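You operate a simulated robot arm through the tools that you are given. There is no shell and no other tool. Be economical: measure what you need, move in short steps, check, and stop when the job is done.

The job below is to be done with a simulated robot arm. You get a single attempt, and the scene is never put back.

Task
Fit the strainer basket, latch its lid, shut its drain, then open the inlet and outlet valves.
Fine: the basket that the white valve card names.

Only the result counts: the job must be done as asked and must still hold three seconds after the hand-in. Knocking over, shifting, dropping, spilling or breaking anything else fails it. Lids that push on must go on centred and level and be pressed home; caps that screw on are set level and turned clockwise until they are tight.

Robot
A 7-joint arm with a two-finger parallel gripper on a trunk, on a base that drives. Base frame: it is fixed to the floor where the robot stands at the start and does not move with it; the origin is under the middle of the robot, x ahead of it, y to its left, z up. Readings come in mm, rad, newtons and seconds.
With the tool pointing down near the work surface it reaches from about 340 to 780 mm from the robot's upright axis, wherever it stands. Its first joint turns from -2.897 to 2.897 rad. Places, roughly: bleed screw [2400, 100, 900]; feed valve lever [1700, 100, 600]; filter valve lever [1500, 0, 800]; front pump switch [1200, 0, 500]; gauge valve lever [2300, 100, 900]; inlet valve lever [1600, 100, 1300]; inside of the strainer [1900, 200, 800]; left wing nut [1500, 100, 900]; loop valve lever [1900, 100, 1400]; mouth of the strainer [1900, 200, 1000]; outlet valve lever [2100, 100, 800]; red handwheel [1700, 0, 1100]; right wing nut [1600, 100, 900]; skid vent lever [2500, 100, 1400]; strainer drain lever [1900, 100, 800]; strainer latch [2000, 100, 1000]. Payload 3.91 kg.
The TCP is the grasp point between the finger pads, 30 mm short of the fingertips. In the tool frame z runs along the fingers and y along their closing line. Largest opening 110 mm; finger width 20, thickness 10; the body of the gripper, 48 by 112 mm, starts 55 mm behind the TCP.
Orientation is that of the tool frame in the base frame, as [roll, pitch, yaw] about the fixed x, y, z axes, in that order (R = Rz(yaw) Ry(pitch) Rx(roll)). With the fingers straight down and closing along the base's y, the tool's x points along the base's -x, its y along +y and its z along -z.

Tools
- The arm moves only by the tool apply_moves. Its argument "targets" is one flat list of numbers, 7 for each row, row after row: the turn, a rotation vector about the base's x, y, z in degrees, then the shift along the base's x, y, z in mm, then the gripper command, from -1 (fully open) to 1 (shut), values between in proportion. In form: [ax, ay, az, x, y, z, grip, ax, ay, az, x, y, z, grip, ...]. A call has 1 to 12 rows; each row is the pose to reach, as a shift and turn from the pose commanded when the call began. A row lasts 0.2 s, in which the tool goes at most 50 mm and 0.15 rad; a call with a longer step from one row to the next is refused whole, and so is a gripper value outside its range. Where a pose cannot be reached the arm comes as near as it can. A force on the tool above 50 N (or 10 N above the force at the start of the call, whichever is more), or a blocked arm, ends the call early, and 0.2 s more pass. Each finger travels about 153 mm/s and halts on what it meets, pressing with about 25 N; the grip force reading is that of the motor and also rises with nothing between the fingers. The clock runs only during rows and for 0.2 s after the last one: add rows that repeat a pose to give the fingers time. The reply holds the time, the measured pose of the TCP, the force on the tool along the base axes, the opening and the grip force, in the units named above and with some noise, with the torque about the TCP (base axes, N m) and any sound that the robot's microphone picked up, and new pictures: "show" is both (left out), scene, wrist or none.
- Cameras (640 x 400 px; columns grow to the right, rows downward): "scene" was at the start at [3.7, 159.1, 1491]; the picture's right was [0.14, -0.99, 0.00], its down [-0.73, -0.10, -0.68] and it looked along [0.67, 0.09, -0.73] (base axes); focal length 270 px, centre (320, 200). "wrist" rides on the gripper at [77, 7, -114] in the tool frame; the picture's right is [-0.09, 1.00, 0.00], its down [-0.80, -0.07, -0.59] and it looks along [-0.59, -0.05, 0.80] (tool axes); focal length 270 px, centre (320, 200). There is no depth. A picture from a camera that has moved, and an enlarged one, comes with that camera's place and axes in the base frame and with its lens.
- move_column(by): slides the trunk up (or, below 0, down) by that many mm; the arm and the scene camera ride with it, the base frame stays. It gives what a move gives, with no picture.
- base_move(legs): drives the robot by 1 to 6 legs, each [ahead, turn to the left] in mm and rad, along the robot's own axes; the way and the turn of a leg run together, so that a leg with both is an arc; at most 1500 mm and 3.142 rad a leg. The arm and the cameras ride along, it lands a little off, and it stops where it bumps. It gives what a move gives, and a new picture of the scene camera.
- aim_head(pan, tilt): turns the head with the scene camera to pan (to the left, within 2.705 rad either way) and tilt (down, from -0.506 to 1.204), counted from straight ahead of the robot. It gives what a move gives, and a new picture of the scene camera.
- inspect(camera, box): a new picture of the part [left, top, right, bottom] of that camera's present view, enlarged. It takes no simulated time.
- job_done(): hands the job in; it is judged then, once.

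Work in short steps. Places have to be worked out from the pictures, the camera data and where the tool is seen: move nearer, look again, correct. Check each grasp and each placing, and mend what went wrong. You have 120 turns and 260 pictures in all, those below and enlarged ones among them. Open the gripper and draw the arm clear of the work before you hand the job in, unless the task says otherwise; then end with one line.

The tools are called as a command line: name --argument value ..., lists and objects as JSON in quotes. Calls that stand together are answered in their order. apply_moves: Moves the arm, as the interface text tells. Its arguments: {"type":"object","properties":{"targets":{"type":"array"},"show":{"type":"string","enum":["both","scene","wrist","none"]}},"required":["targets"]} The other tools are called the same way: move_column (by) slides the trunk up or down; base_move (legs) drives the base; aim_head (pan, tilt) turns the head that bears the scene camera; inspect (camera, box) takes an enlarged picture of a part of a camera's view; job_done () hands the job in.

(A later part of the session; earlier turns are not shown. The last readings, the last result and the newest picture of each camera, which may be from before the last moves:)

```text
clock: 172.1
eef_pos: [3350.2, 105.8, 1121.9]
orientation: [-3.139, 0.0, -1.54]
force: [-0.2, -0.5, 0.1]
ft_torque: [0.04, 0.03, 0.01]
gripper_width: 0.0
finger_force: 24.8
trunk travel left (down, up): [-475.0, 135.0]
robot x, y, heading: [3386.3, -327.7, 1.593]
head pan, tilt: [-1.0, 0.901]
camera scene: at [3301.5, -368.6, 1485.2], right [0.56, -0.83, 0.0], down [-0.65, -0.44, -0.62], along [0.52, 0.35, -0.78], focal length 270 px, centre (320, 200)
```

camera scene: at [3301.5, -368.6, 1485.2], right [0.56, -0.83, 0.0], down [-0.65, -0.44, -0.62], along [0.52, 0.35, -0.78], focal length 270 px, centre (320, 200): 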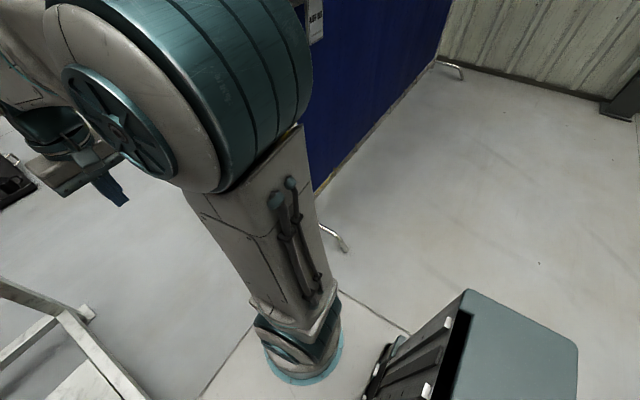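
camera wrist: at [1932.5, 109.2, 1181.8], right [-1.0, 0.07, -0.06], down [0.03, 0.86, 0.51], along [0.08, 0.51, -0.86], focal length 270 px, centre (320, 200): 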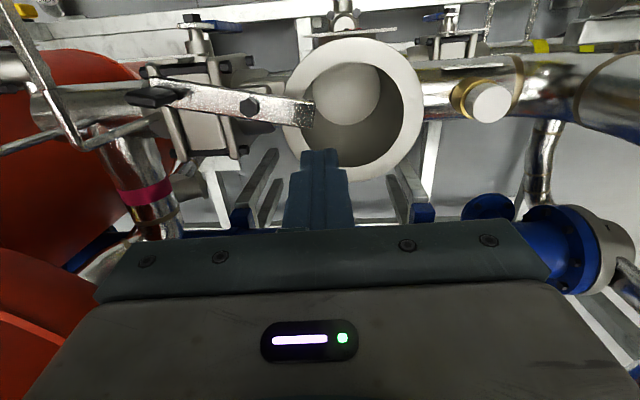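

Perhaps it is still inside the skid, hidden behind the arm in the earlier pictures. I back off and look at the skid front again.

base_move --legs '[[-550, 0], [0, 1.55], [900, 0]]'

aim_head --pan -1.3 --tilt 0.65

inspect --camera "scene" --box '[100, 100, 540, 380]'

```text
clock: 183.4
eef_pos: [2081.7, -936.9, 1122.2]
orientation: [-3.14, 0.001, 0.026]
force: [0.1, 0.0, 0.8]
ft_torque: [0.01, 0.01, 0.04]
gripper_width: 0.0
finger_force: 24.6
trunk travel left (down, up): [-475.0, 135.0]
robot x, y, heading: [2520.0, -902.4, -3.121]
head pan, tilt: [-1.0, 0.901]
camera scene: at [2555.0, -991.5, 1485.1], right [0.83, 0.56, 0.0], down [0.44, -0.65, -0.62], along [-0.35, 0.52, -0.78], focal length 270 px, centre (320, 200)
```

scene: 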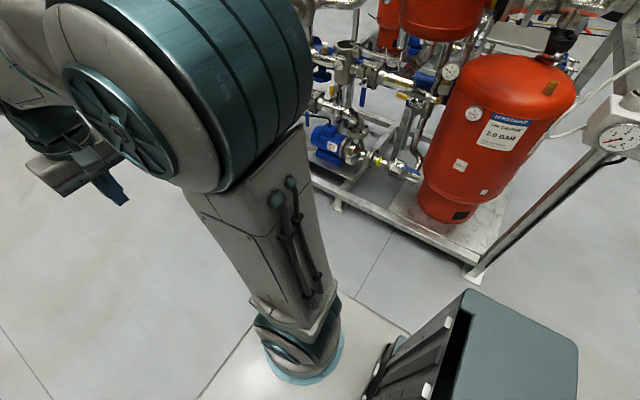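

```text
clock: 184.2
eef_pos: [2080.3, -936.7, 1122.4]
orientation: [-3.14, 0.001, 0.026]
force: [0.2, 0.1, 1.0]
ft_torque: [0.02, 0.0, -0.02]
gripper_width: 0.1
finger_force: 24.7
trunk travel left (down, up): [-475.0, 135.0]
robot x, y, heading: [2515.9, -905.3, -3.124]
head pan, tilt: [-1.3, 0.649]
camera scene: at [2572.3, -971.1, 1505.6], right [0.96, 0.29, 0.0], down [0.17, -0.58, -0.8], along [-0.23, 0.76, -0.6], focal length 270 px, centre (320, 200)
```

scene: 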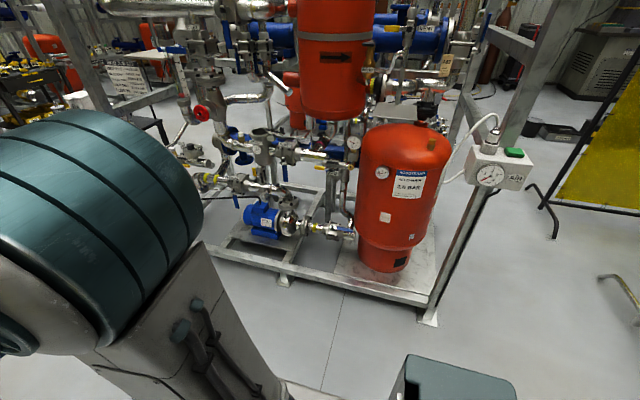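

```text
1.43 times, centred on (320, 240) of scene
camera zoom: at [2572.3, -971.1, 1505.6], right [0.96, 0.29, 0.0], down [0.17, -0.58, -0.8], along [-0.23, 0.76, -0.6], focal length 386 px, centre (320, 143)
```

zoom: 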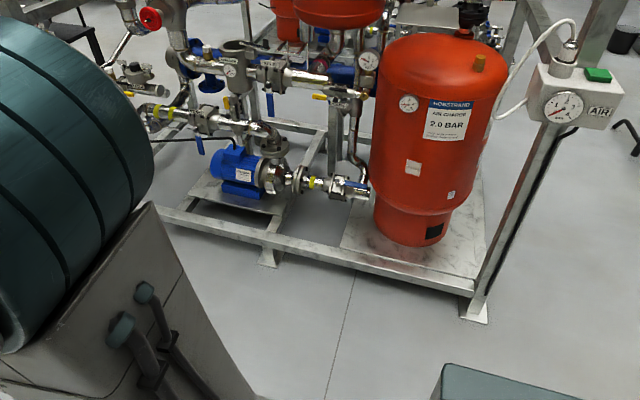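

inspect --camera "scene" --box '[160, 100, 370, 250]'

base_move --legs '[[900, 0]]'

inspect --camera "scene" --box '[200, 60, 500, 300]'

```text
2.67 times, centred on (265, 175) of scene
camera zoom: at [2572.3, -971.1, 1505.6], right [0.96, 0.29, 0.0], down [0.17, -0.58, -0.8], along [-0.23, 0.76, -0.6], focal length 720 px, centre (467, 267)
```

zoom: 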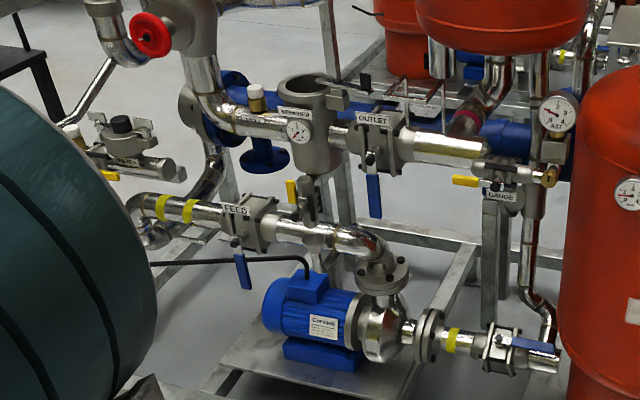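

```text
clock: 189.0
eef_pos: [1169.1, -965.3, 1121.8]
orientation: [-3.141, -0.001, 0.037]
force: [0.8, 0.4, 0.1]
ft_torque: [-0.01, 0.04, 0.01]
gripper_width: 0.1
finger_force: 25.3
trunk travel left (down, up): [-475.0, 135.0]
robot x, y, heading: [1606.8, -928.4, -3.115]
head pan, tilt: [-1.3, 0.649]
camera scene: at [1659.7, -993.3, 1505.6], right [0.95, 0.3, 0.0], down [0.18, -0.58, -0.8], along [-0.24, 0.76, -0.6], focal length 270 px, centre (320, 200)
```

scene: 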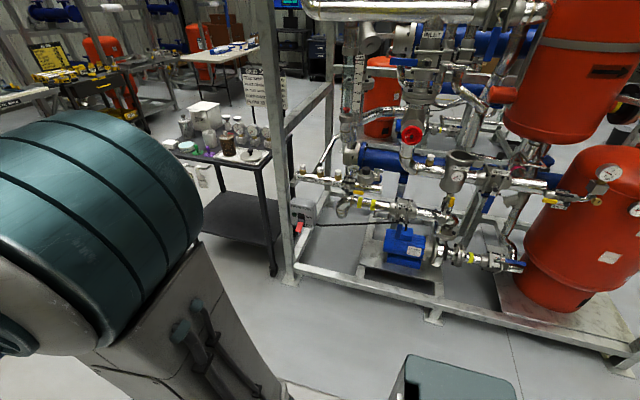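

```text
1.67 times, centred on (350, 180) of scene
camera zoom: at [1659.7, -993.3, 1505.6], right [0.95, 0.3, 0.0], down [0.18, -0.58, -0.8], along [-0.24, 0.76, -0.6], focal length 450 px, centre (270, 233)
```

zoom: 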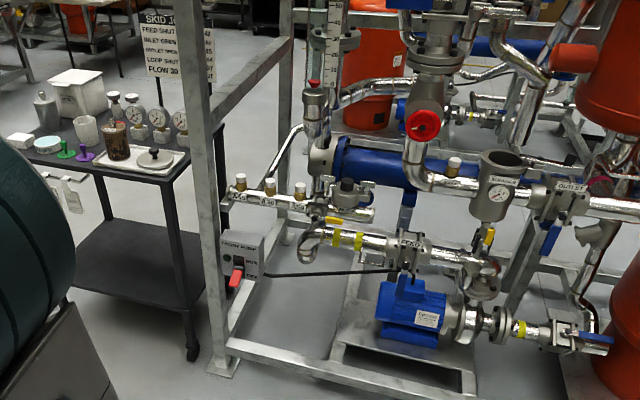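

Nothing on the skid. I reverse back toward +x with the arm facing away and scan the floor to the east with enlarged views.

base_move --legs '[[-1500, 0], [-200, 0]]'

aim_head --pan -2.6 --tilt 0.4

inspect --camera "scene" --box '[0, 100, 320, 300]'

inspect --camera "scene" --box '[320, 100, 640, 300]'

```text
clock: 197.7
eef_pos: [2883.8, -918.9, 1121.1]
orientation: [-3.14, 0.003, 0.018]
force: [0.4, -0.7, 0.5]
ft_torque: [-0.01, -0.01, 0.01]
gripper_width: 0.0
finger_force: 24.9
trunk travel left (down, up): [-475.0, 135.0]
robot x, y, heading: [3313.0, -890.8, -3.128]
head pan, tilt: [-1.3, 0.649]
camera scene: at [3374.1, -958.2, 1505.6], right [0.96, 0.28, 0.0], down [0.17, -0.58, -0.8], along [-0.22, 0.77, -0.6], focal length 270 px, centre (320, 200)
```

scene: 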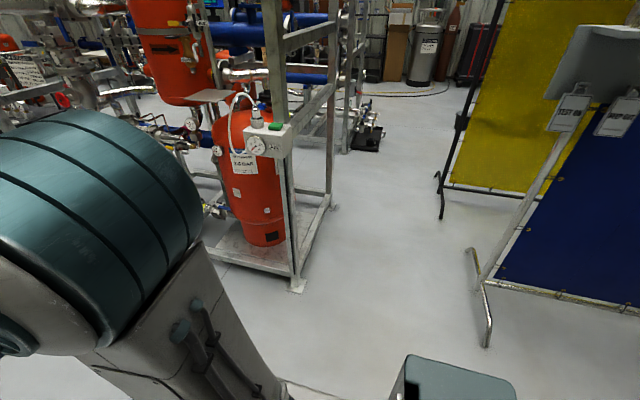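

```text
clock: 199.2
eef_pos: [2883.2, -919.7, 1122.9]
orientation: [-3.14, 0.001, 0.016]
force: [-0.4, 0.7, 0.8]
ft_torque: [-0.01, 0.0, -0.01]
gripper_width: 0.0
finger_force: 25.3
trunk travel left (down, up): [-475.0, 135.0]
robot x, y, heading: [3318.8, -892.6, -3.132]
head pan, tilt: [-2.601, 0.4]
camera scene: at [3476.3, -993.3, 1528.1], right [0.52, -0.85, 0.0], down [-0.33, -0.2, -0.92], along [0.79, 0.48, -0.39], focal length 270 px, centre (320, 200)
```

scene: 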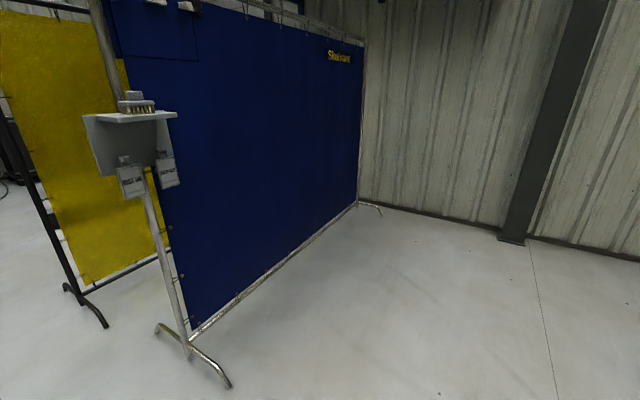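

```text
2.00 times, centred on (160, 200) of scene
camera zoom: at [3476.3, -993.3, 1528.1], right [0.52, -0.85, 0.0], down [-0.33, -0.2, -0.92], along [0.79, 0.48, -0.39], focal length 540 px, centre (640, 200)
```

zoom: 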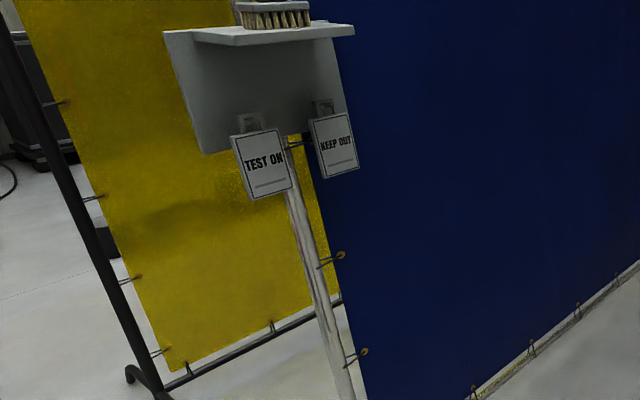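

```text
2.00 times, centred on (480, 200) of scene
camera zoom: at [3476.3, -993.3, 1528.1], right [0.52, -0.85, 0.0], down [-0.33, -0.2, -0.92], along [0.79, 0.48, -0.39], focal length 540 px, centre (0, 200)
```

zoom: 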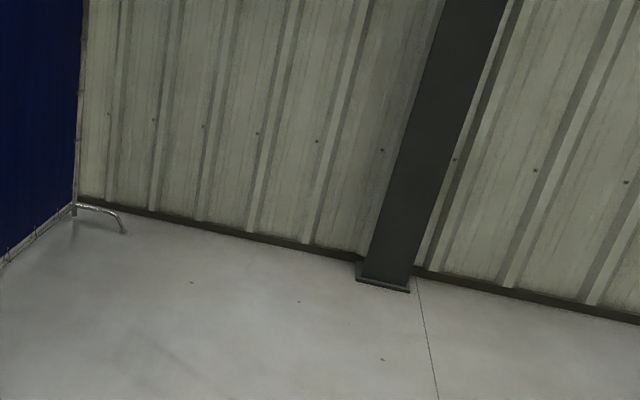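

aim_head --pan 2.5 --tilt 0.4

inspect --camera "scene" --box '[0, 100, 320, 300]'

inspect --camera "scene" --box '[320, 100, 640, 300]'

aim_head --pan 1.3 --tilt 0.5

```text
clock: 203.2
eef_pos: [2882.9, -919.7, 1122.0]
orientation: [-3.139, 0.002, 0.015]
force: [1.0, 0.5, 0.1]
ft_torque: [0.0, 0.01, -0.02]
gripper_width: 0.0
finger_force: 24.6
trunk travel left (down, up): [-475.0, 135.0]
robot x, y, heading: [3316.8, -888.6, -3.136]
head pan, tilt: [2.499, 0.4]
camera scene: at [3472.0, -1096.6, 1528.1], right [-0.59, -0.81, 0.0], down [-0.31, 0.23, -0.92], along [0.74, -0.55, -0.39], focal length 270 px, centre (320, 200)
```

scene: 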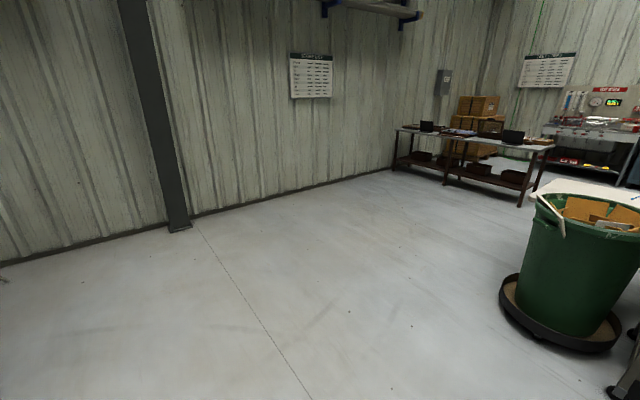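

```text
2.00 times, centred on (160, 200) of scene
camera zoom: at [3472.0, -1096.6, 1528.1], right [-0.59, -0.81, 0.0], down [-0.31, 0.23, -0.92], along [0.74, -0.55, -0.39], focal length 540 px, centre (640, 200)
```

zoom: 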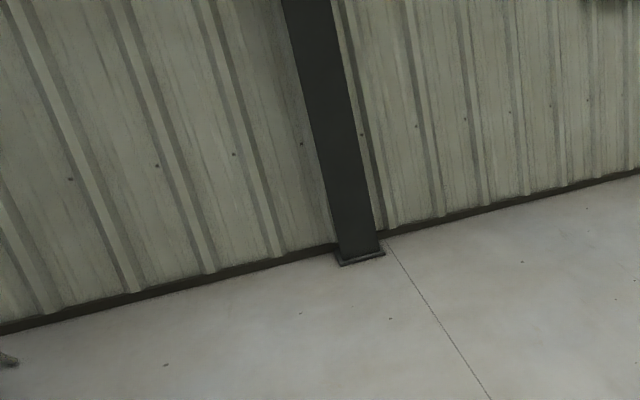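

```text
2.00 times, centred on (480, 200) of scene
camera zoom: at [3472.0, -1096.6, 1528.1], right [-0.59, -0.81, 0.0], down [-0.31, 0.23, -0.92], along [0.74, -0.55, -0.39], focal length 540 px, centre (0, 200)
```

zoom: 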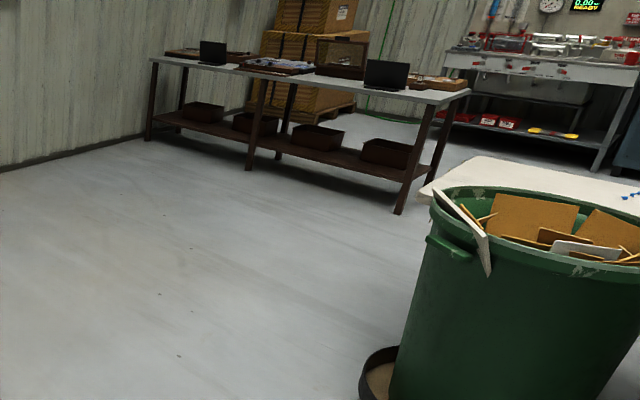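

```text
clock: 204.6
eef_pos: [2883.0, -919.0, 1122.2]
orientation: [-3.141, 0.001, 0.016]
force: [0.7, -0.2, -0.8]
ft_torque: [-0.02, -0.02, -0.02]
gripper_width: 0.0
finger_force: 24.7
trunk travel left (down, up): [-475.0, 135.0]
robot x, y, heading: [3318.7, -892.0, -3.131]
head pan, tilt: [1.3, 0.499]
camera scene: at [3373.8, -1129.6, 1519.0], right [-0.97, 0.26, 0.0], down [0.12, 0.46, -0.88], along [-0.23, -0.85, -0.48], focal length 270 px, centre (320, 200)
```

scene: 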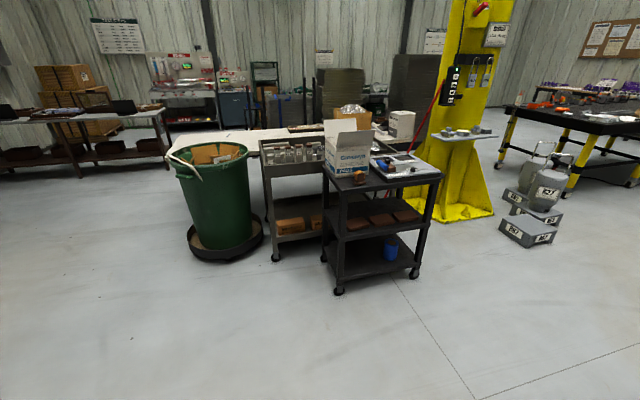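

Still not found; only the north-east floor (previously hidden by my arm) remains. I reverse into the passage with the arm pointing south and look north.

base_move --legs '[[-50, 0], [0, 1.565], [-1500, 0], [-500, 0]]'

aim_head --pan 2.6 --tilt 0.45

aim_head --pan -2.6 --tilt 0.45

```text
clock: 218.9
eef_pos: [3368.0, 685.0, 1121.7]
orientation: [-3.141, 0.002, 1.592]
force: [-0.1, 0.5, 0.6]
ft_torque: [-0.02, 0.02, 0.02]
gripper_width: 0.0
finger_force: 24.6
trunk travel left (down, up): [-475.0, 135.0]
robot x, y, heading: [3339.0, 1119.3, -1.555]
head pan, tilt: [1.3, 0.499]
camera scene: at [3574.2, 1173.8, 1519.0], right [-0.25, -0.97, 0.0], down [-0.46, 0.12, -0.88], along [0.85, -0.22, -0.48], focal length 270 px, centre (320, 200)
```

scene: 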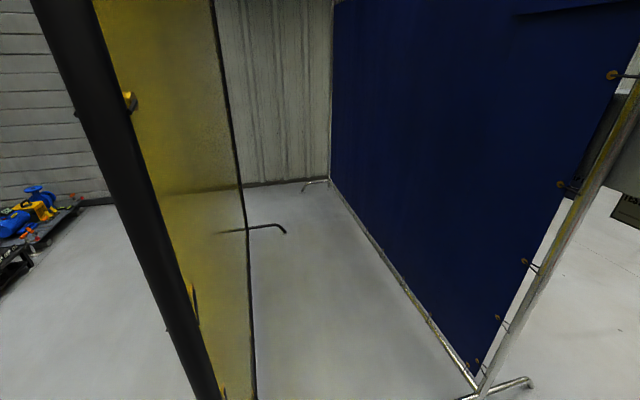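

```text
clock: 220.4
eef_pos: [3367.7, 683.2, 1121.9]
orientation: [-3.139, 0.003, 1.596]
force: [0.8, 0.6, 1.0]
ft_torque: [0.0, 0.0, 0.01]
gripper_width: 0.0
finger_force: 25.1
trunk travel left (down, up): [-475.0, 135.0]
robot x, y, heading: [3337.5, 1118.8, -1.553]
head pan, tilt: [2.601, 0.45]
camera scene: at [3532.4, 1276.0, 1523.5], right [0.86, -0.5, 0.0], down [-0.22, -0.38, -0.9], along [0.45, 0.78, -0.44], focal length 270 px, centre (320, 200)
```

scene: 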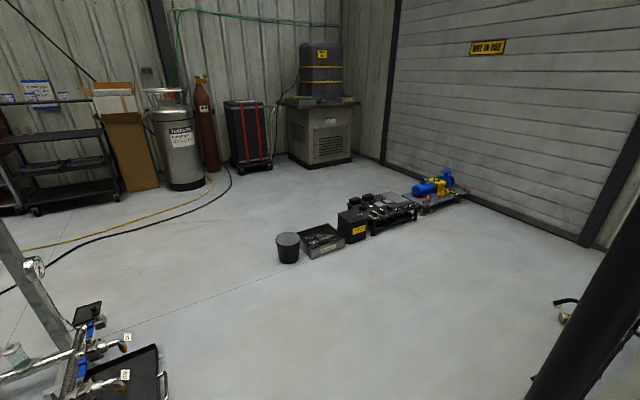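

```text
clock: 224.5
eef_pos: [3367.0, 683.9, 1121.4]
orientation: [-3.14, 0.001, 1.593]
force: [0.5, 0.3, 0.4]
ft_torque: [0.0, 0.0, -0.02]
gripper_width: 0.0
finger_force: 24.8
trunk travel left (down, up): [-475.0, 135.0]
robot x, y, heading: [3337.5, 1122.4, -1.556]
head pan, tilt: [-2.601, 0.45]
camera scene: at [3437.6, 1274.5, 1523.5], right [0.85, 0.53, 0.0], down [0.23, -0.37, -0.9], along [-0.48, 0.76, -0.44], focal length 270 px, centre (320, 200)
```

scene: 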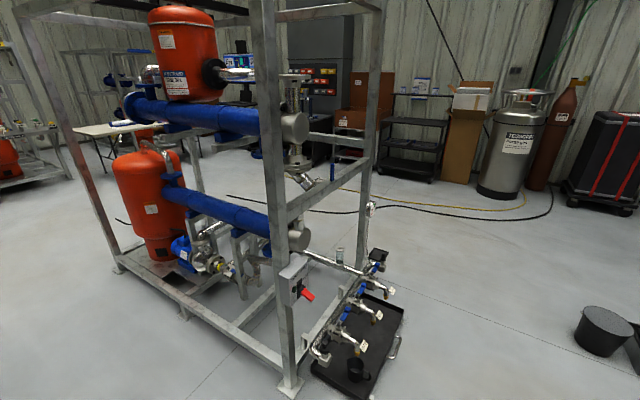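

Something round and shiny sits beside the yellow screen's foot in the second picture; I look back there closely.

aim_head --pan 2.2 --tilt 0.6

inspect --camera "scene" --box '[240, 150, 480, 350]'

```text
clock: 228.3
eef_pos: [3367.7, 684.5, 1122.3]
orientation: [-3.141, 0.001, 1.593]
force: [0.9, 0.7, 0.8]
ft_torque: [0.02, 0.01, 0.0]
gripper_width: 0.0
finger_force: 25.0
trunk travel left (down, up): [-475.0, 135.0]
robot x, y, heading: [3337.0, 1118.7, -1.556]
head pan, tilt: [2.201, 0.6]
camera scene: at [3556.8, 1249.6, 1509.9], right [0.6, -0.8, 0.0], down [-0.45, -0.34, -0.83], along [0.66, 0.5, -0.56], focal length 270 px, centre (320, 200)
```

scene: 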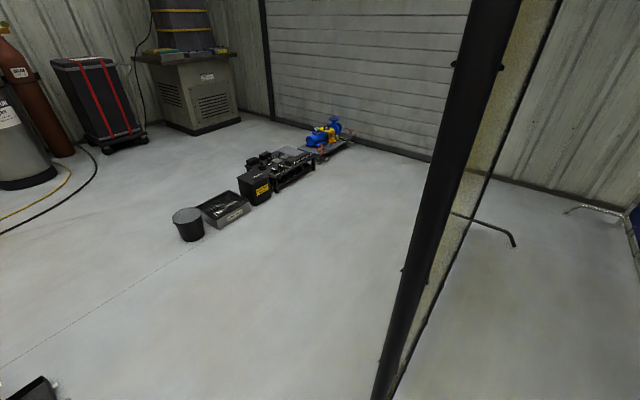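

```text
2.00 times, centred on (360, 250) of scene
camera zoom: at [3556.8, 1249.6, 1509.9], right [0.6, -0.8, 0.0], down [-0.45, -0.34, -0.83], along [0.66, 0.5, -0.56], focal length 540 px, centre (240, 100)
```

zoom: 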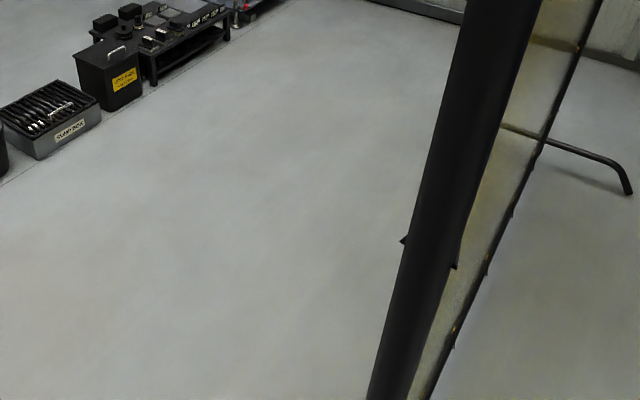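

That round thing was near (5560, 1560), now hidden behind the post — likely the basket. I reverse 350 mm for a clear line of sight.

base_move --legs '[[-350, 0]]'

inspect --camera "scene" --box '[320, 150, 600, 350]'

```text
clock: 230.6
eef_pos: [3361.1, 1032.6, 1122.3]
orientation: [-3.139, 0.002, 1.589]
force: [0.1, -0.5, 0.2]
ft_torque: [-0.03, 0.0, -0.02]
gripper_width: 0.0
finger_force: 25.4
trunk travel left (down, up): [-475.0, 135.0]
robot x, y, heading: [3334.2, 1465.9, -1.564]
head pan, tilt: [2.201, 0.6]
camera scene: at [3553.2, 1597.7, 1509.9], right [0.6, -0.8, 0.0], down [-0.45, -0.34, -0.82], along [0.66, 0.49, -0.57], focal length 270 px, centre (320, 200)
```

scene: 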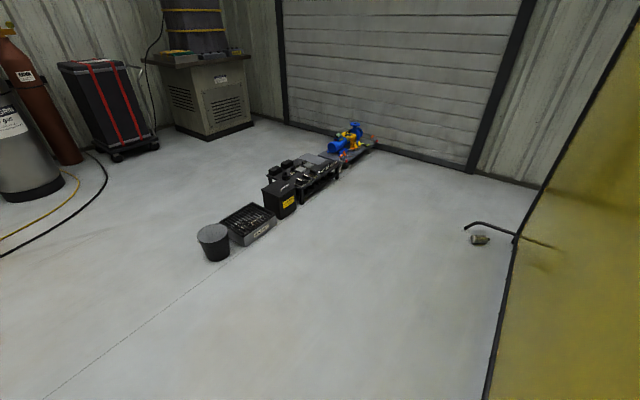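

```text
2.00 times, centred on (460, 250) of scene
camera zoom: at [3553.2, 1597.7, 1509.9], right [0.6, -0.8, 0.0], down [-0.45, -0.34, -0.82], along [0.66, 0.49, -0.57], focal length 540 px, centre (40, 100)
```

zoom: 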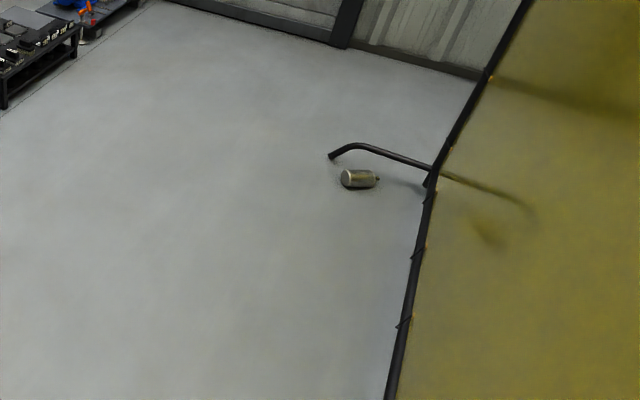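

Found: the basket lies at about (5578, 1525) by the yellow screen's far foot. I drive round the near foot, then east along y≈2080.

base_move --legs '[[0, 2.551], [736, 0], [0, -0.987], [1050, 0]]'

aim_head --pan -0.75 --tilt 0.75

```text
clock: 248.2
eef_pos: [5241.1, 2134.1, 1121.7]
orientation: [-3.139, 0.001, -3.127]
force: [0.8, -0.9, -0.1]
ft_torque: [0.02, 0.01, 0.01]
gripper_width: 0.2
finger_force: 24.9
trunk travel left (down, up): [-475.0, 135.0]
robot x, y, heading: [4806.5, 2102.8, 0.009]
head pan, tilt: [2.201, 0.6]
camera scene: at [4676.4, 2323.0, 1509.9], right [0.8, 0.6, 0.0], down [0.34, -0.45, -0.83], along [-0.49, 0.66, -0.56], focal length 270 px, centre (320, 200)
```

scene: 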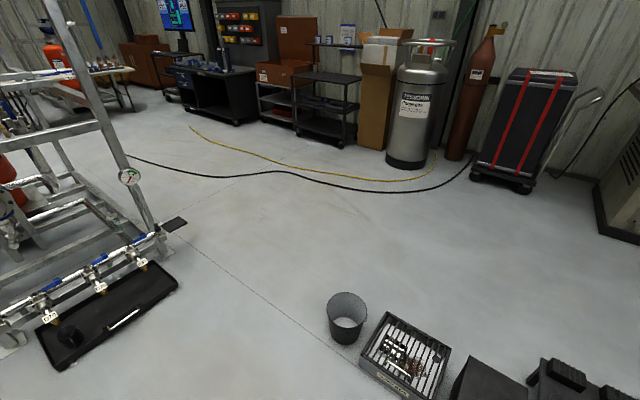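

```text
clock: 250.8
eef_pos: [5240.7, 2134.8, 1122.5]
orientation: [-3.141, 0.001, -3.124]
force: [-0.6, -0.6, 0.3]
ft_torque: [0.01, -0.06, 0.01]
gripper_width: 0.1
finger_force: 25.1
trunk travel left (down, up): [-475.0, 135.0]
robot x, y, heading: [4805.6, 2103.2, 0.009]
head pan, tilt: [-0.75, 0.75]
camera scene: at [4790.2, 2196.1, 1497.0], right [-0.67, -0.74, 0.0], down [-0.5, 0.46, -0.73], along [0.54, -0.49, -0.68], focal length 270 px, centre (320, 200)
```

scene: 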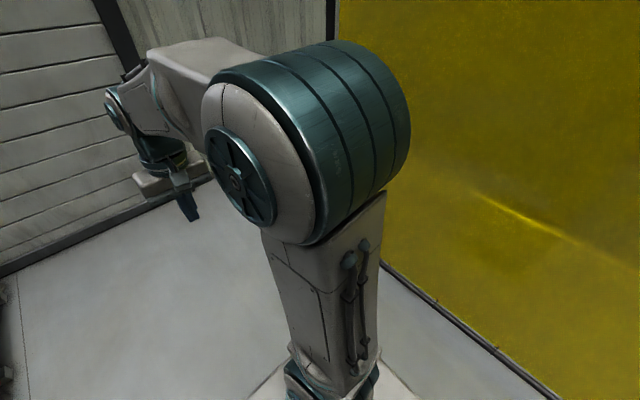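

I turn to face the basket, drive nearer, and lower the trunk.

base_move --legs '[[0, -0.65], [330, 0]]'

move_column --by -300

apply_moves --targets '[0, 0, 0, 0, 0, 0, -1, 0, 0, 0, 0, 0, 0, -1]' --show "both"

```text
clock: 254.7
eef_pos: [5433.5, 1657.0, 1121.7]
orientation: [-3.141, 0.0, 2.495]
force: [0.4, 0.1, 0.3]
ft_torque: [0.0, -0.02, 0.01]
gripper_width: 0.0
finger_force: 24.9
trunk travel left (down, up): [-475.0, 135.0]
robot x, y, heading: [5070.2, 1897.0, -0.653]
head pan, tilt: [-0.75, 0.75]
camera scene: at [5117.4, 1982.7, 1497.0], right [-0.99, -0.17, 0.0], down [-0.11, 0.67, -0.73], along [0.12, -0.72, -0.68], focal length 270 px, centre (320, 200)
```

scene: 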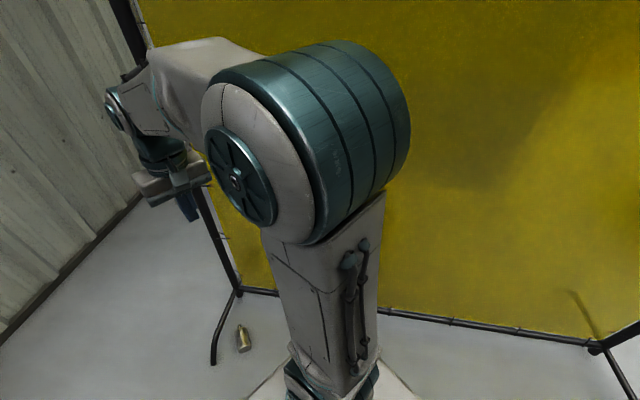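

```text
clock: 257.7
eef_pos: [5433.9, 1656.0, 821.3]
orientation: [-3.139, 0.003, 2.496]
force: [-0.2, 0.4, 0.3]
ft_torque: [0.03, 0.02, 0.0]
gripper_width: 0.0
finger_force: 24.9
trunk travel left (down, up): [-175.0, 435.0]
robot x, y, heading: [5069.0, 1898.1, -0.649]
head pan, tilt: [-0.75, 0.75]
```

```text
clock: 258.3
eef_pos: [5432.7, 1655.5, 822.2]
orientation: [-3.139, 0.002, 2.496]
force: [0.6, -0.6, 0.6]
ft_torque: [-0.02, -0.02, -0.01]
gripper_width: 110.2
finger_force: 0.0
trunk travel left (down, up): [-175.0, 435.0]
robot x, y, heading: [5074.8, 1899.3, -0.649]
head pan, tilt: [-0.75, 0.75]
camera scene: at [5117.0, 1982.9, 1197.0], right [-0.99, -0.17, 0.0], down [-0.11, 0.67, -0.73], along [0.12, -0.72, -0.68], focal length 270 px, centre (320, 200)
camera wrist: at [5375.5, 1707.3, 937.4], right [0.67, 0.74, 0.0], down [0.6, -0.54, 0.6], along [0.44, -0.4, -0.8], focal length 270 px, centre (320, 200)
```

scene: 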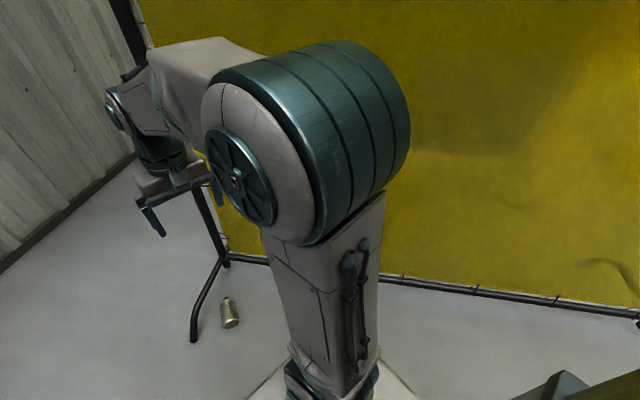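
wrist: 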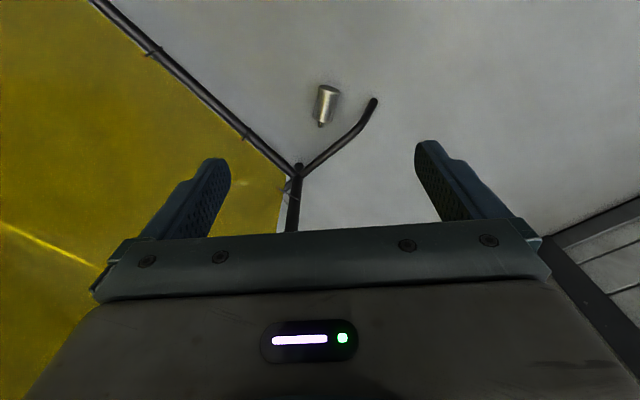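

The basket lies at about (5588,1535), knob pointing away from me. I'll grip its body from above with the camera side turned to the far side, so it can later be pitched upright. First rotate the tool +166° in place.

apply_moves --targets '[0, 0, 8, 0, 0, 0, -1, 0, 0, 16, 0, 0, 0, -1, 0, 0, 24, 0, 0, 0, -1, 0, 0, 32, 0, 0, 0, -1, 0, 0, 40, 0, 0, 0, -1, 0, 0, 48, 0, 0, 0, -1, 0, 0, 56, 0, 0, 0, -1, 0, 0, 64, 0, 0, 0, -1, 0, 0, 72, 0, 0, 0, -1, 0, 0, 80, 0, 0, 0, -1, 0, 0, 88, 0, 0, 0, -1]' --show "none"

apply_moves --targets '[0, 0, 8, 0, 0, 0, -1, 0, 0, 16, 0, 0, 0, -1, 0, 0, 24, 0, 0, 0, -1, 0, 0, 32, 0, 0, 0, -1, 0, 0, 40, 0, 0, 0, -1, 0, 0, 48, 0, 0, 0, -1, 0, 0, 56, 0, 0, 0, -1, 0, 0, 64, 0, 0, 0, -1, 0, 0, 72, 0, 0, 0, -1, 0, 0, 78, 0, 0, 0, -1]' --show "wrist"

```text
clock: 260.7
eef_pos: [5431.9, 1657.1, 822.2]
orientation: [-3.139, 0.001, -2.248]
force: [-0.4, 0.3, -0.6]
ft_torque: [0.0, -0.03, 0.0]
gripper_width: 110.3
finger_force: 0.0
trunk travel left (down, up): [-175.0, 435.0]
robot x, y, heading: [5073.5, 1900.9, -0.652]
head pan, tilt: [-0.75, 0.75]
```

```text
clock: 262.9
eef_pos: [5431.5, 1655.1, 821.9]
orientation: [-3.14, 0.002, -0.886]
force: [-0.6, 0.5, -1.2]
ft_torque: [-0.02, -0.01, -0.02]
gripper_width: 110.0
finger_force: 0.0
trunk travel left (down, up): [-175.0, 435.0]
robot x, y, heading: [5072.1, 1898.9, -0.652]
head pan, tilt: [-0.75, 0.75]
camera wrist: at [5475.8, 1591.1, 937.4], right [-0.83, -0.56, 0.0], down [-0.45, 0.66, 0.6], along [-0.33, 0.49, -0.8], focal length 270 px, centre (320, 200)
```

wrist: 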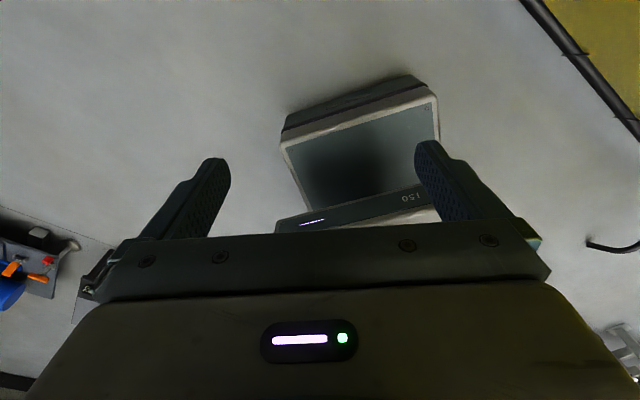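

The flip worked. I lower the trunk the remaining way and move above the basket.

move_column --by -170

apply_moves --targets '[0, 0, 0, 35, -30, 0, -1, 0, 0, 0, 70, -60, 0, -1, 0, 0, 0, 105, -90, -10, -1, 0, 0, 0, 140, -115, -40, -1, 0, 0, 0, 165, -135, -80, -1, 0, 0, 0, 172, -142, -125, -1, 0, 0, 0, 172, -142, -170, -1, 0, 0, 0, 172, -142, -215, -1]' --show "both"

```text
clock: 264.9
eef_pos: [5432.1, 1656.2, 652.7]
orientation: [-3.14, 0.002, -0.89]
force: [-0.1, -0.6, -0.2]
ft_torque: [-0.01, -0.01, 0.0]
gripper_width: 110.1
finger_force: 0.0
trunk travel left (down, up): [-5.0, 605.0]
robot x, y, heading: [5069.4, 1899.6, -0.652]
head pan, tilt: [-0.75, 0.75]
```

```text
refused: row 4 steps farther than a row can; nothing moved
```

Same path with smaller steps.

apply_moves --targets '[0, 0, 0, 32, -26, 0, -1, 0, 0, 0, 64, -52, 0, -1, 0, 0, 0, 96, -78, -10, -1, 0, 0, 0, 126, -102, -35, -1, 0, 0, 0, 150, -124, -70, -1, 0, 0, 0, 168, -138, -110, -1, 0, 0, 0, 172, -142, -155, -1, 0, 0, 0, 172, -142, -200, -1, 0, 0, 0, 172, -142, -245, -1]' --show "both"

```text
clock: 266.9
eef_pos: [5604.3, 1514.6, 408.0]
orientation: [-3.14, 0.0, -0.888]
force: [-0.4, 0.2, 1.0]
ft_torque: [-0.03, -0.01, -0.02]
gripper_width: 109.9
finger_force: 0.1
trunk travel left (down, up): [-5.0, 605.0]
robot x, y, heading: [5070.0, 1902.1, -0.651]
head pan, tilt: [-0.75, 0.75]
camera scene: at [5116.8, 1983.1, 1027.1], right [-0.99, -0.17, 0.0], down [-0.11, 0.67, -0.73], along [0.12, -0.72, -0.68], focal length 270 px, centre (320, 200)
camera wrist: at [5647.1, 1449.4, 522.5], right [-0.83, -0.56, 0.0], down [-0.45, 0.67, 0.59], along [-0.33, 0.49, -0.8], focal length 270 px, centre (320, 200)
```

scene: 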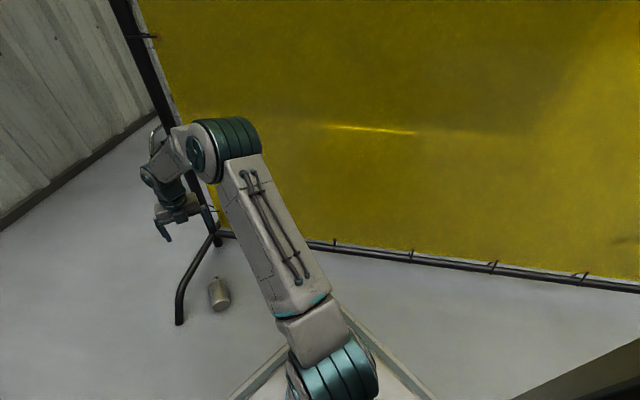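
wrist: 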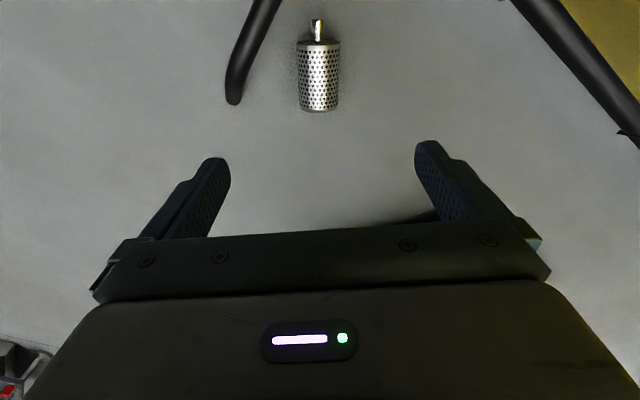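

Aligned laterally. I descend to z≈110, then check.

apply_moves --targets '[0, 0, 0, 5, -8, -45, -1, 0, 0, 0, 5, -8, -92, -1, 0, 0, 0, 5, -8, -139, -1, 0, 0, 0, 5, -8, -186, -1, 0, 0, 0, 5, -8, -233, -1, 0, 0, 0, 5, -8, -275, -1, 0, 0, 0, 5, -8, -290, -1]' --show "both"

```text
clock: 268.5
eef_pos: [5610.7, 1505.0, 116.4]
orientation: [3.142, 0.003, -0.888]
force: [0.5, 0.0, 0.7]
ft_torque: [0.01, 0.04, -0.01]
gripper_width: 110.1
finger_force: 0.0
trunk travel left (down, up): [-5.0, 605.0]
robot x, y, heading: [5071.9, 1904.9, -0.653]
head pan, tilt: [-0.75, 0.75]
camera scene: at [5117.0, 1982.9, 1027.1], right [-0.99, -0.17, 0.0], down [-0.11, 0.67, -0.73], along [0.12, -0.72, -0.68], focal length 270 px, centre (320, 200)
camera wrist: at [5652.3, 1439.5, 231.0], right [-0.83, -0.56, 0.0], down [-0.45, 0.67, 0.6], along [-0.33, 0.49, -0.8], focal length 270 px, centre (320, 200)
```

scene: 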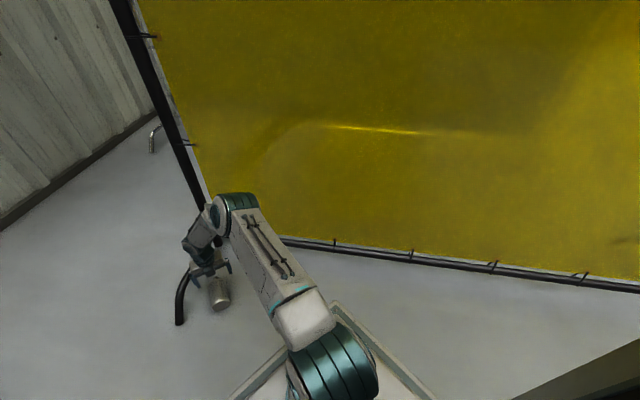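
wrist: 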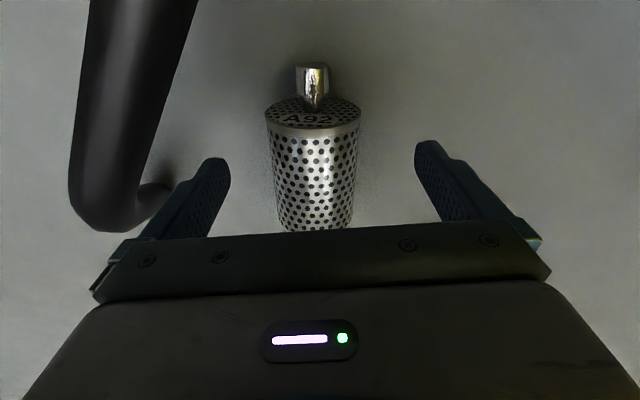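

Label A92 visible, well aligned. I descend to z≈38 and close.

apply_moves --targets '[0, 0, 0, 0, 4, -40, -1, 0, 0, 0, 0, 4, -70, -1, 0, 0, 0, 0, 4, -78, -0.6, 0, 0, 0, 0, 4, -78, 0, 0, 0, 0, 0, 4, -78, 0.5, 0, 0, 0, 0, 4, -78, 1, 0, 0, 0, 0, 4, -78, 1, 0, 0, 0, 0, 4, -78, 1]' --show "wrist"

```text
clock: 270.3
eef_pos: [5609.1, 1508.6, 38.9]
orientation: [-3.141, 0.001, -0.89]
force: [-0.2, 0.0, -1.2]
ft_torque: [-0.03, -0.02, -0.02]
gripper_width: 68.9
finger_force: 25.7
trunk travel left (down, up): [-5.0, 605.0]
robot x, y, heading: [5069.5, 1899.4, -0.652]
head pan, tilt: [-0.75, 0.75]
camera wrist: at [5653.5, 1443.2, 153.8], right [-0.83, -0.56, 0.0], down [-0.45, 0.67, 0.6], along [-0.33, 0.49, -0.8], focal length 270 px, centre (320, 200)
```

wrist: 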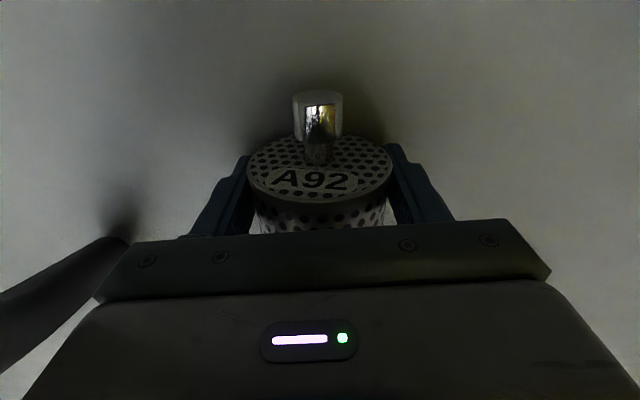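

Held at 69 mm. Lift slowly.

apply_moves --targets '[0, 0, 0, 0, 0, 5, 1, 0, 0, 0, 0, 0, 13, 1, 0, 0, 0, 0, 0, 25, 1, 0, 0, 0, 0, 0, 40, 1, 0, 0, 0, 0, 0, 57, 1, 0, 0, 0, 0, 0, 75, 1, 0, 0, 0, 0, 0, 95, 1, 0, 0, 0, 0, 0, 117, 1, 0, 0, 0, 0, 0, 139, 1, 0, 0, 0, 0, 0, 161, 1, 0, 0, 0, 0, 0, 180, 1, 0, 0, 0, 0, 0, 190, 1]' --show "wrist"

```text
clock: 272.9
eef_pos: [5610.6, 1510.9, 228.1]
orientation: [-3.141, 0.001, -0.888]
force: [0.9, 0.0, -0.2]
ft_torque: [-0.02, -0.02, 0.01]
gripper_width: 68.9
finger_force: 25.8
trunk travel left (down, up): [-5.0, 605.0]
robot x, y, heading: [5074.1, 1899.9, -0.652]
head pan, tilt: [-0.75, 0.75]
camera wrist: at [5652.9, 1444.7, 342.7], right [-0.83, -0.56, 0.0], down [-0.45, 0.67, 0.6], along [-0.33, 0.49, -0.8], focal length 270 px, centre (320, 200)
```

wrist: 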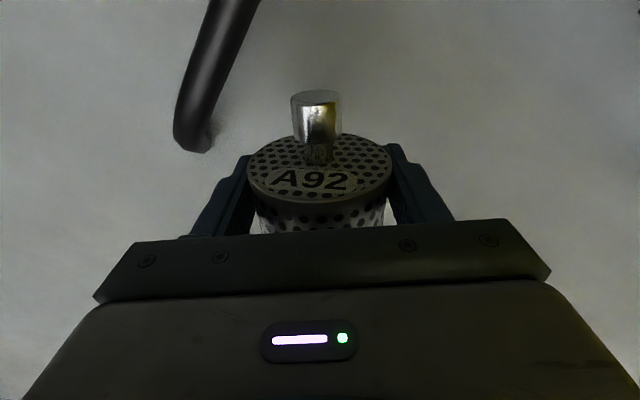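

Firmly held. I raise the trunk and pull the tool closer to the robot.

move_column --by 475

apply_moves --targets '[0, 0, 0, -6, 4, 5, 1, 0, 0, 0, -18, 13, 15, 1, 0, 0, 0, -34, 25, 30, 1, 0, 0, 0, -52, 38, 50, 1, 0, 0, 0, -70, 51, 70, 1, 0, 0, 0, -88, 64, 90, 1, 0, 0, 0, -106, 77, 110, 1, 0, 0, 0, -124, 90, 130, 1, 0, 0, 0, -142, 103, 150, 1, 0, 0, 0, -158, 115, 168, 1, 0, 0, 0, -170, 124, 180, 1]' --show "wrist"

```text
refused: 475 is not a number from -400 to 400
```

```text
clock: 275.3
eef_pos: [5440.5, 1634.2, 409.6]
orientation: [3.14, 0.0, -0.89]
force: [-0.4, -0.8, -1.2]
ft_torque: [-0.03, -0.01, 0.02]
gripper_width: 68.5
finger_force: 24.9
trunk travel left (down, up): [-5.0, 605.0]
robot x, y, heading: [5069.8, 1898.9, -0.653]
head pan, tilt: [-0.75, 0.75]
camera wrist: at [5483.3, 1568.4, 523.5], right [-0.83, -0.56, 0.0], down [-0.45, 0.67, 0.6], along [-0.33, 0.49, -0.8], focal length 270 px, centre (320, 200)
```

wrist: 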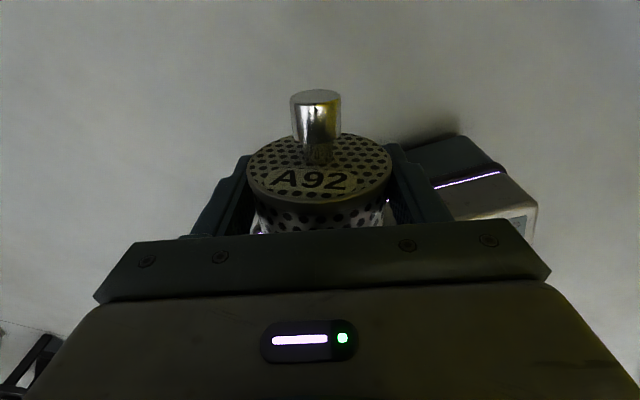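

move_column --by 395

base_move --legs '[[-330, 0], [0, 0.652], [-1060, 0], [0, 0.987]]'

```text
clock: 279.1
eef_pos: [5440.3, 1634.7, 803.0]
orientation: [-3.139, 0.001, -0.891]
force: [-0.3, -0.3, -0.4]
ft_torque: [-0.01, -0.01, -0.02]
gripper_width: 68.1
finger_force: 25.7
trunk travel left (down, up): [-400.0, 210.0]
robot x, y, heading: [5070.8, 1899.5, -0.651]
head pan, tilt: [-0.75, 0.75]
```

```text
clock: 290.5
eef_pos: [3995.6, 2494.4, 803.2]
orientation: [-3.141, -0.001, 0.725]
force: [-0.1, -0.5, -0.7]
ft_torque: [0.03, -0.02, 0.03]
gripper_width: 68.0
finger_force: 24.9
trunk travel left (down, up): [-400.0, 210.0]
robot x, y, heading: [3742.4, 2119.3, 0.963]
head pan, tilt: [-0.75, 0.75]
camera scene: at [3660.3, 2153.7, 1422.0], right [0.21, -0.98, 0.0], down [-0.67, -0.14, -0.73], along [0.72, 0.15, -0.68], focal length 270 px, centre (320, 200)
```

scene: 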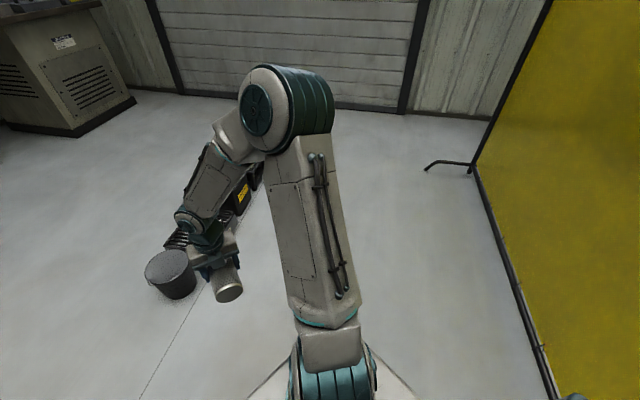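

base_move --legs '[[-720, 0], [0, -2.505], [1200, 0], [1150, 0]]'

```text
clock: 311.7
eef_pos: [3429.9, -1316.8, 803.1]
orientation: [-3.14, 0.002, -1.777]
force: [-0.8, -0.3, -0.6]
ft_torque: [0.0, 0.07, 0.02]
gripper_width: 67.8
finger_force: 25.1
trunk travel left (down, up): [-400.0, 210.0]
robot x, y, heading: [3409.6, -859.8, -1.543]
head pan, tilt: [-0.75, 0.75]
camera scene: at [3498.8, -844.3, 1422.0], right [-0.75, 0.66, 0.0], down [0.45, 0.51, -0.73], along [-0.48, -0.55, -0.68], focal length 270 px, centre (320, 200)
```

scene: 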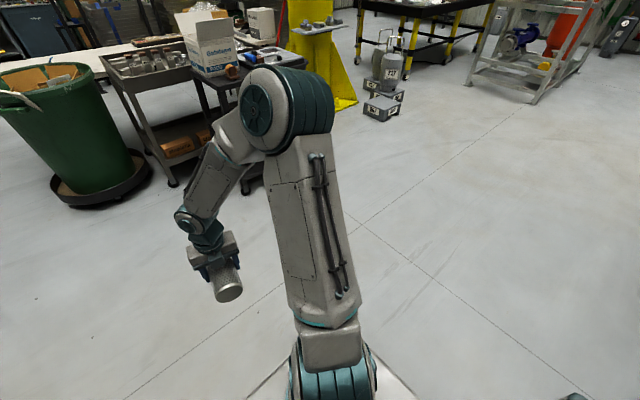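

base_move --legs '[[0, -1.598], [1440, 0], [0, -1.571]]'

aim_head --pan 0.0 --tilt 0.6

```text
clock: 326.6
eef_pos: [1951.5, -412.7, 802.2]
orientation: [-3.14, 0.002, 1.327]
force: [-0.3, 0.2, -2.0]
ft_torque: [0.0, 0.0, 0.01]
gripper_width: 67.8
finger_force: 24.6
trunk travel left (down, up): [-400.0, 210.0]
robot x, y, heading: [1958.5, -865.1, 1.566]
head pan, tilt: [-0.75, 0.75]
camera scene: at [1868.7, -884.9, 1422.0], right [0.73, -0.69, 0.0], down [-0.47, -0.5, -0.73], along [0.5, 0.53, -0.68], focal length 270 px, centre (320, 200)
```

scene: 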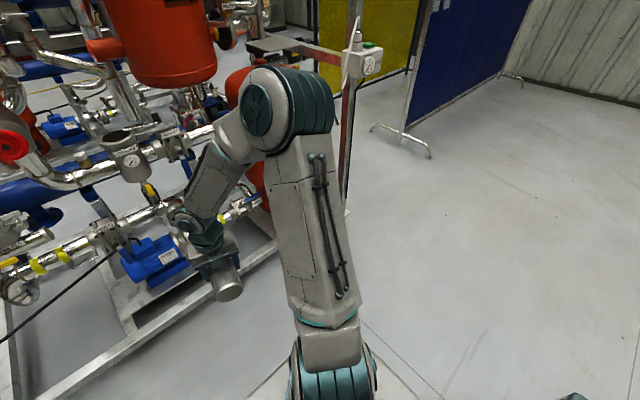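

```text
clock: 327.7
eef_pos: [1951.7, -412.6, 802.9]
orientation: [-3.139, 0.002, 1.328]
force: [0.5, 0.1, -0.7]
ft_torque: [0.02, 0.0, -0.02]
gripper_width: 67.9
finger_force: 25.2
trunk travel left (down, up): [-400.0, 210.0]
robot x, y, heading: [1961.0, -867.6, 1.561]
head pan, tilt: [0.0, 0.6]
camera scene: at [1812.3, -856.8, 1434.9], right [1.0, -0.01, 0.0], down [0.0, -0.57, -0.82], along [0.01, 0.82, -0.57], focal length 270 px, centre (320, 200)
```

scene: 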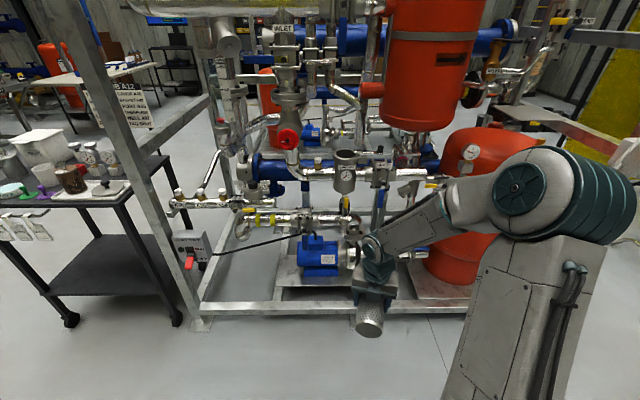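

Good view of strainer: mouth ≈ (1927,176,952). Now I pitch the tool up 90° (basket upright, knob up), while moving it forward and up in the free space.

apply_moves --targets '[7.28, -1.8, 0, 0, 15, 14, 1, 14.56, -3.6, 0, 0, 30, 28, 1, 21.84, -5.4, 0, 0, 45, 42, 1, 29.1, -7.2, 0, 0, 60, 56, 1, 36.4, -9, 0, 0, 75, 70, 1, 43.7, -10.8, 0, 0, 90, 84, 1, 51, -12.6, 0, 0, 105, 98, 1, 58.2, -14.4, 0, 0, 120, 112, 1, 65.5, -16.2, 0, 0, 135, 126, 1, 72.8, -18, 0, 0, 150, 140, 1, 80.1, -19.8, 0, 0, 165, 154, 1, 87.3, -21.6, 0, 0, 180, 168, 1]' --show "both"

```text
clock: 330.3
eef_pos: [1950.3, -231.0, 971.0]
orientation: [-1.376, -1.57, -0.437]
force: [-0.6, 0.8, -1.5]
ft_torque: [-0.01, -0.01, 0.04]
gripper_width: 67.8
finger_force: 25.3
trunk travel left (down, up): [-400.0, 210.0]
robot x, y, heading: [1960.0, -871.5, 1.569]
head pan, tilt: [0.0, 0.6]
camera scene: at [1812.1, -856.7, 1434.9], right [1.0, -0.01, 0.0], down [0.0, -0.57, -0.82], along [0.0, 0.82, -0.57], focal length 270 px, centre (320, 200)
camera wrist: at [1929.9, -345.1, 1049.4], right [0.97, -0.24, -0.09], down [-0.21, -0.56, -0.8], along [0.14, 0.79, -0.59], focal length 270 px, centre (320, 200)
```

scene: 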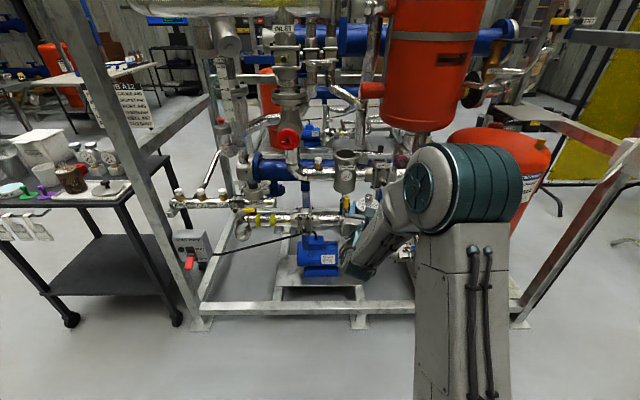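
wrist: 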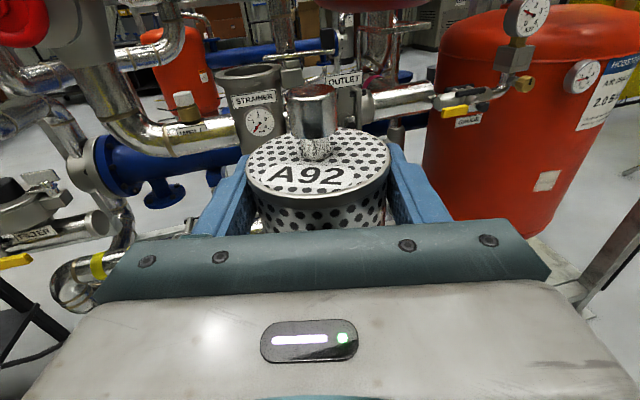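

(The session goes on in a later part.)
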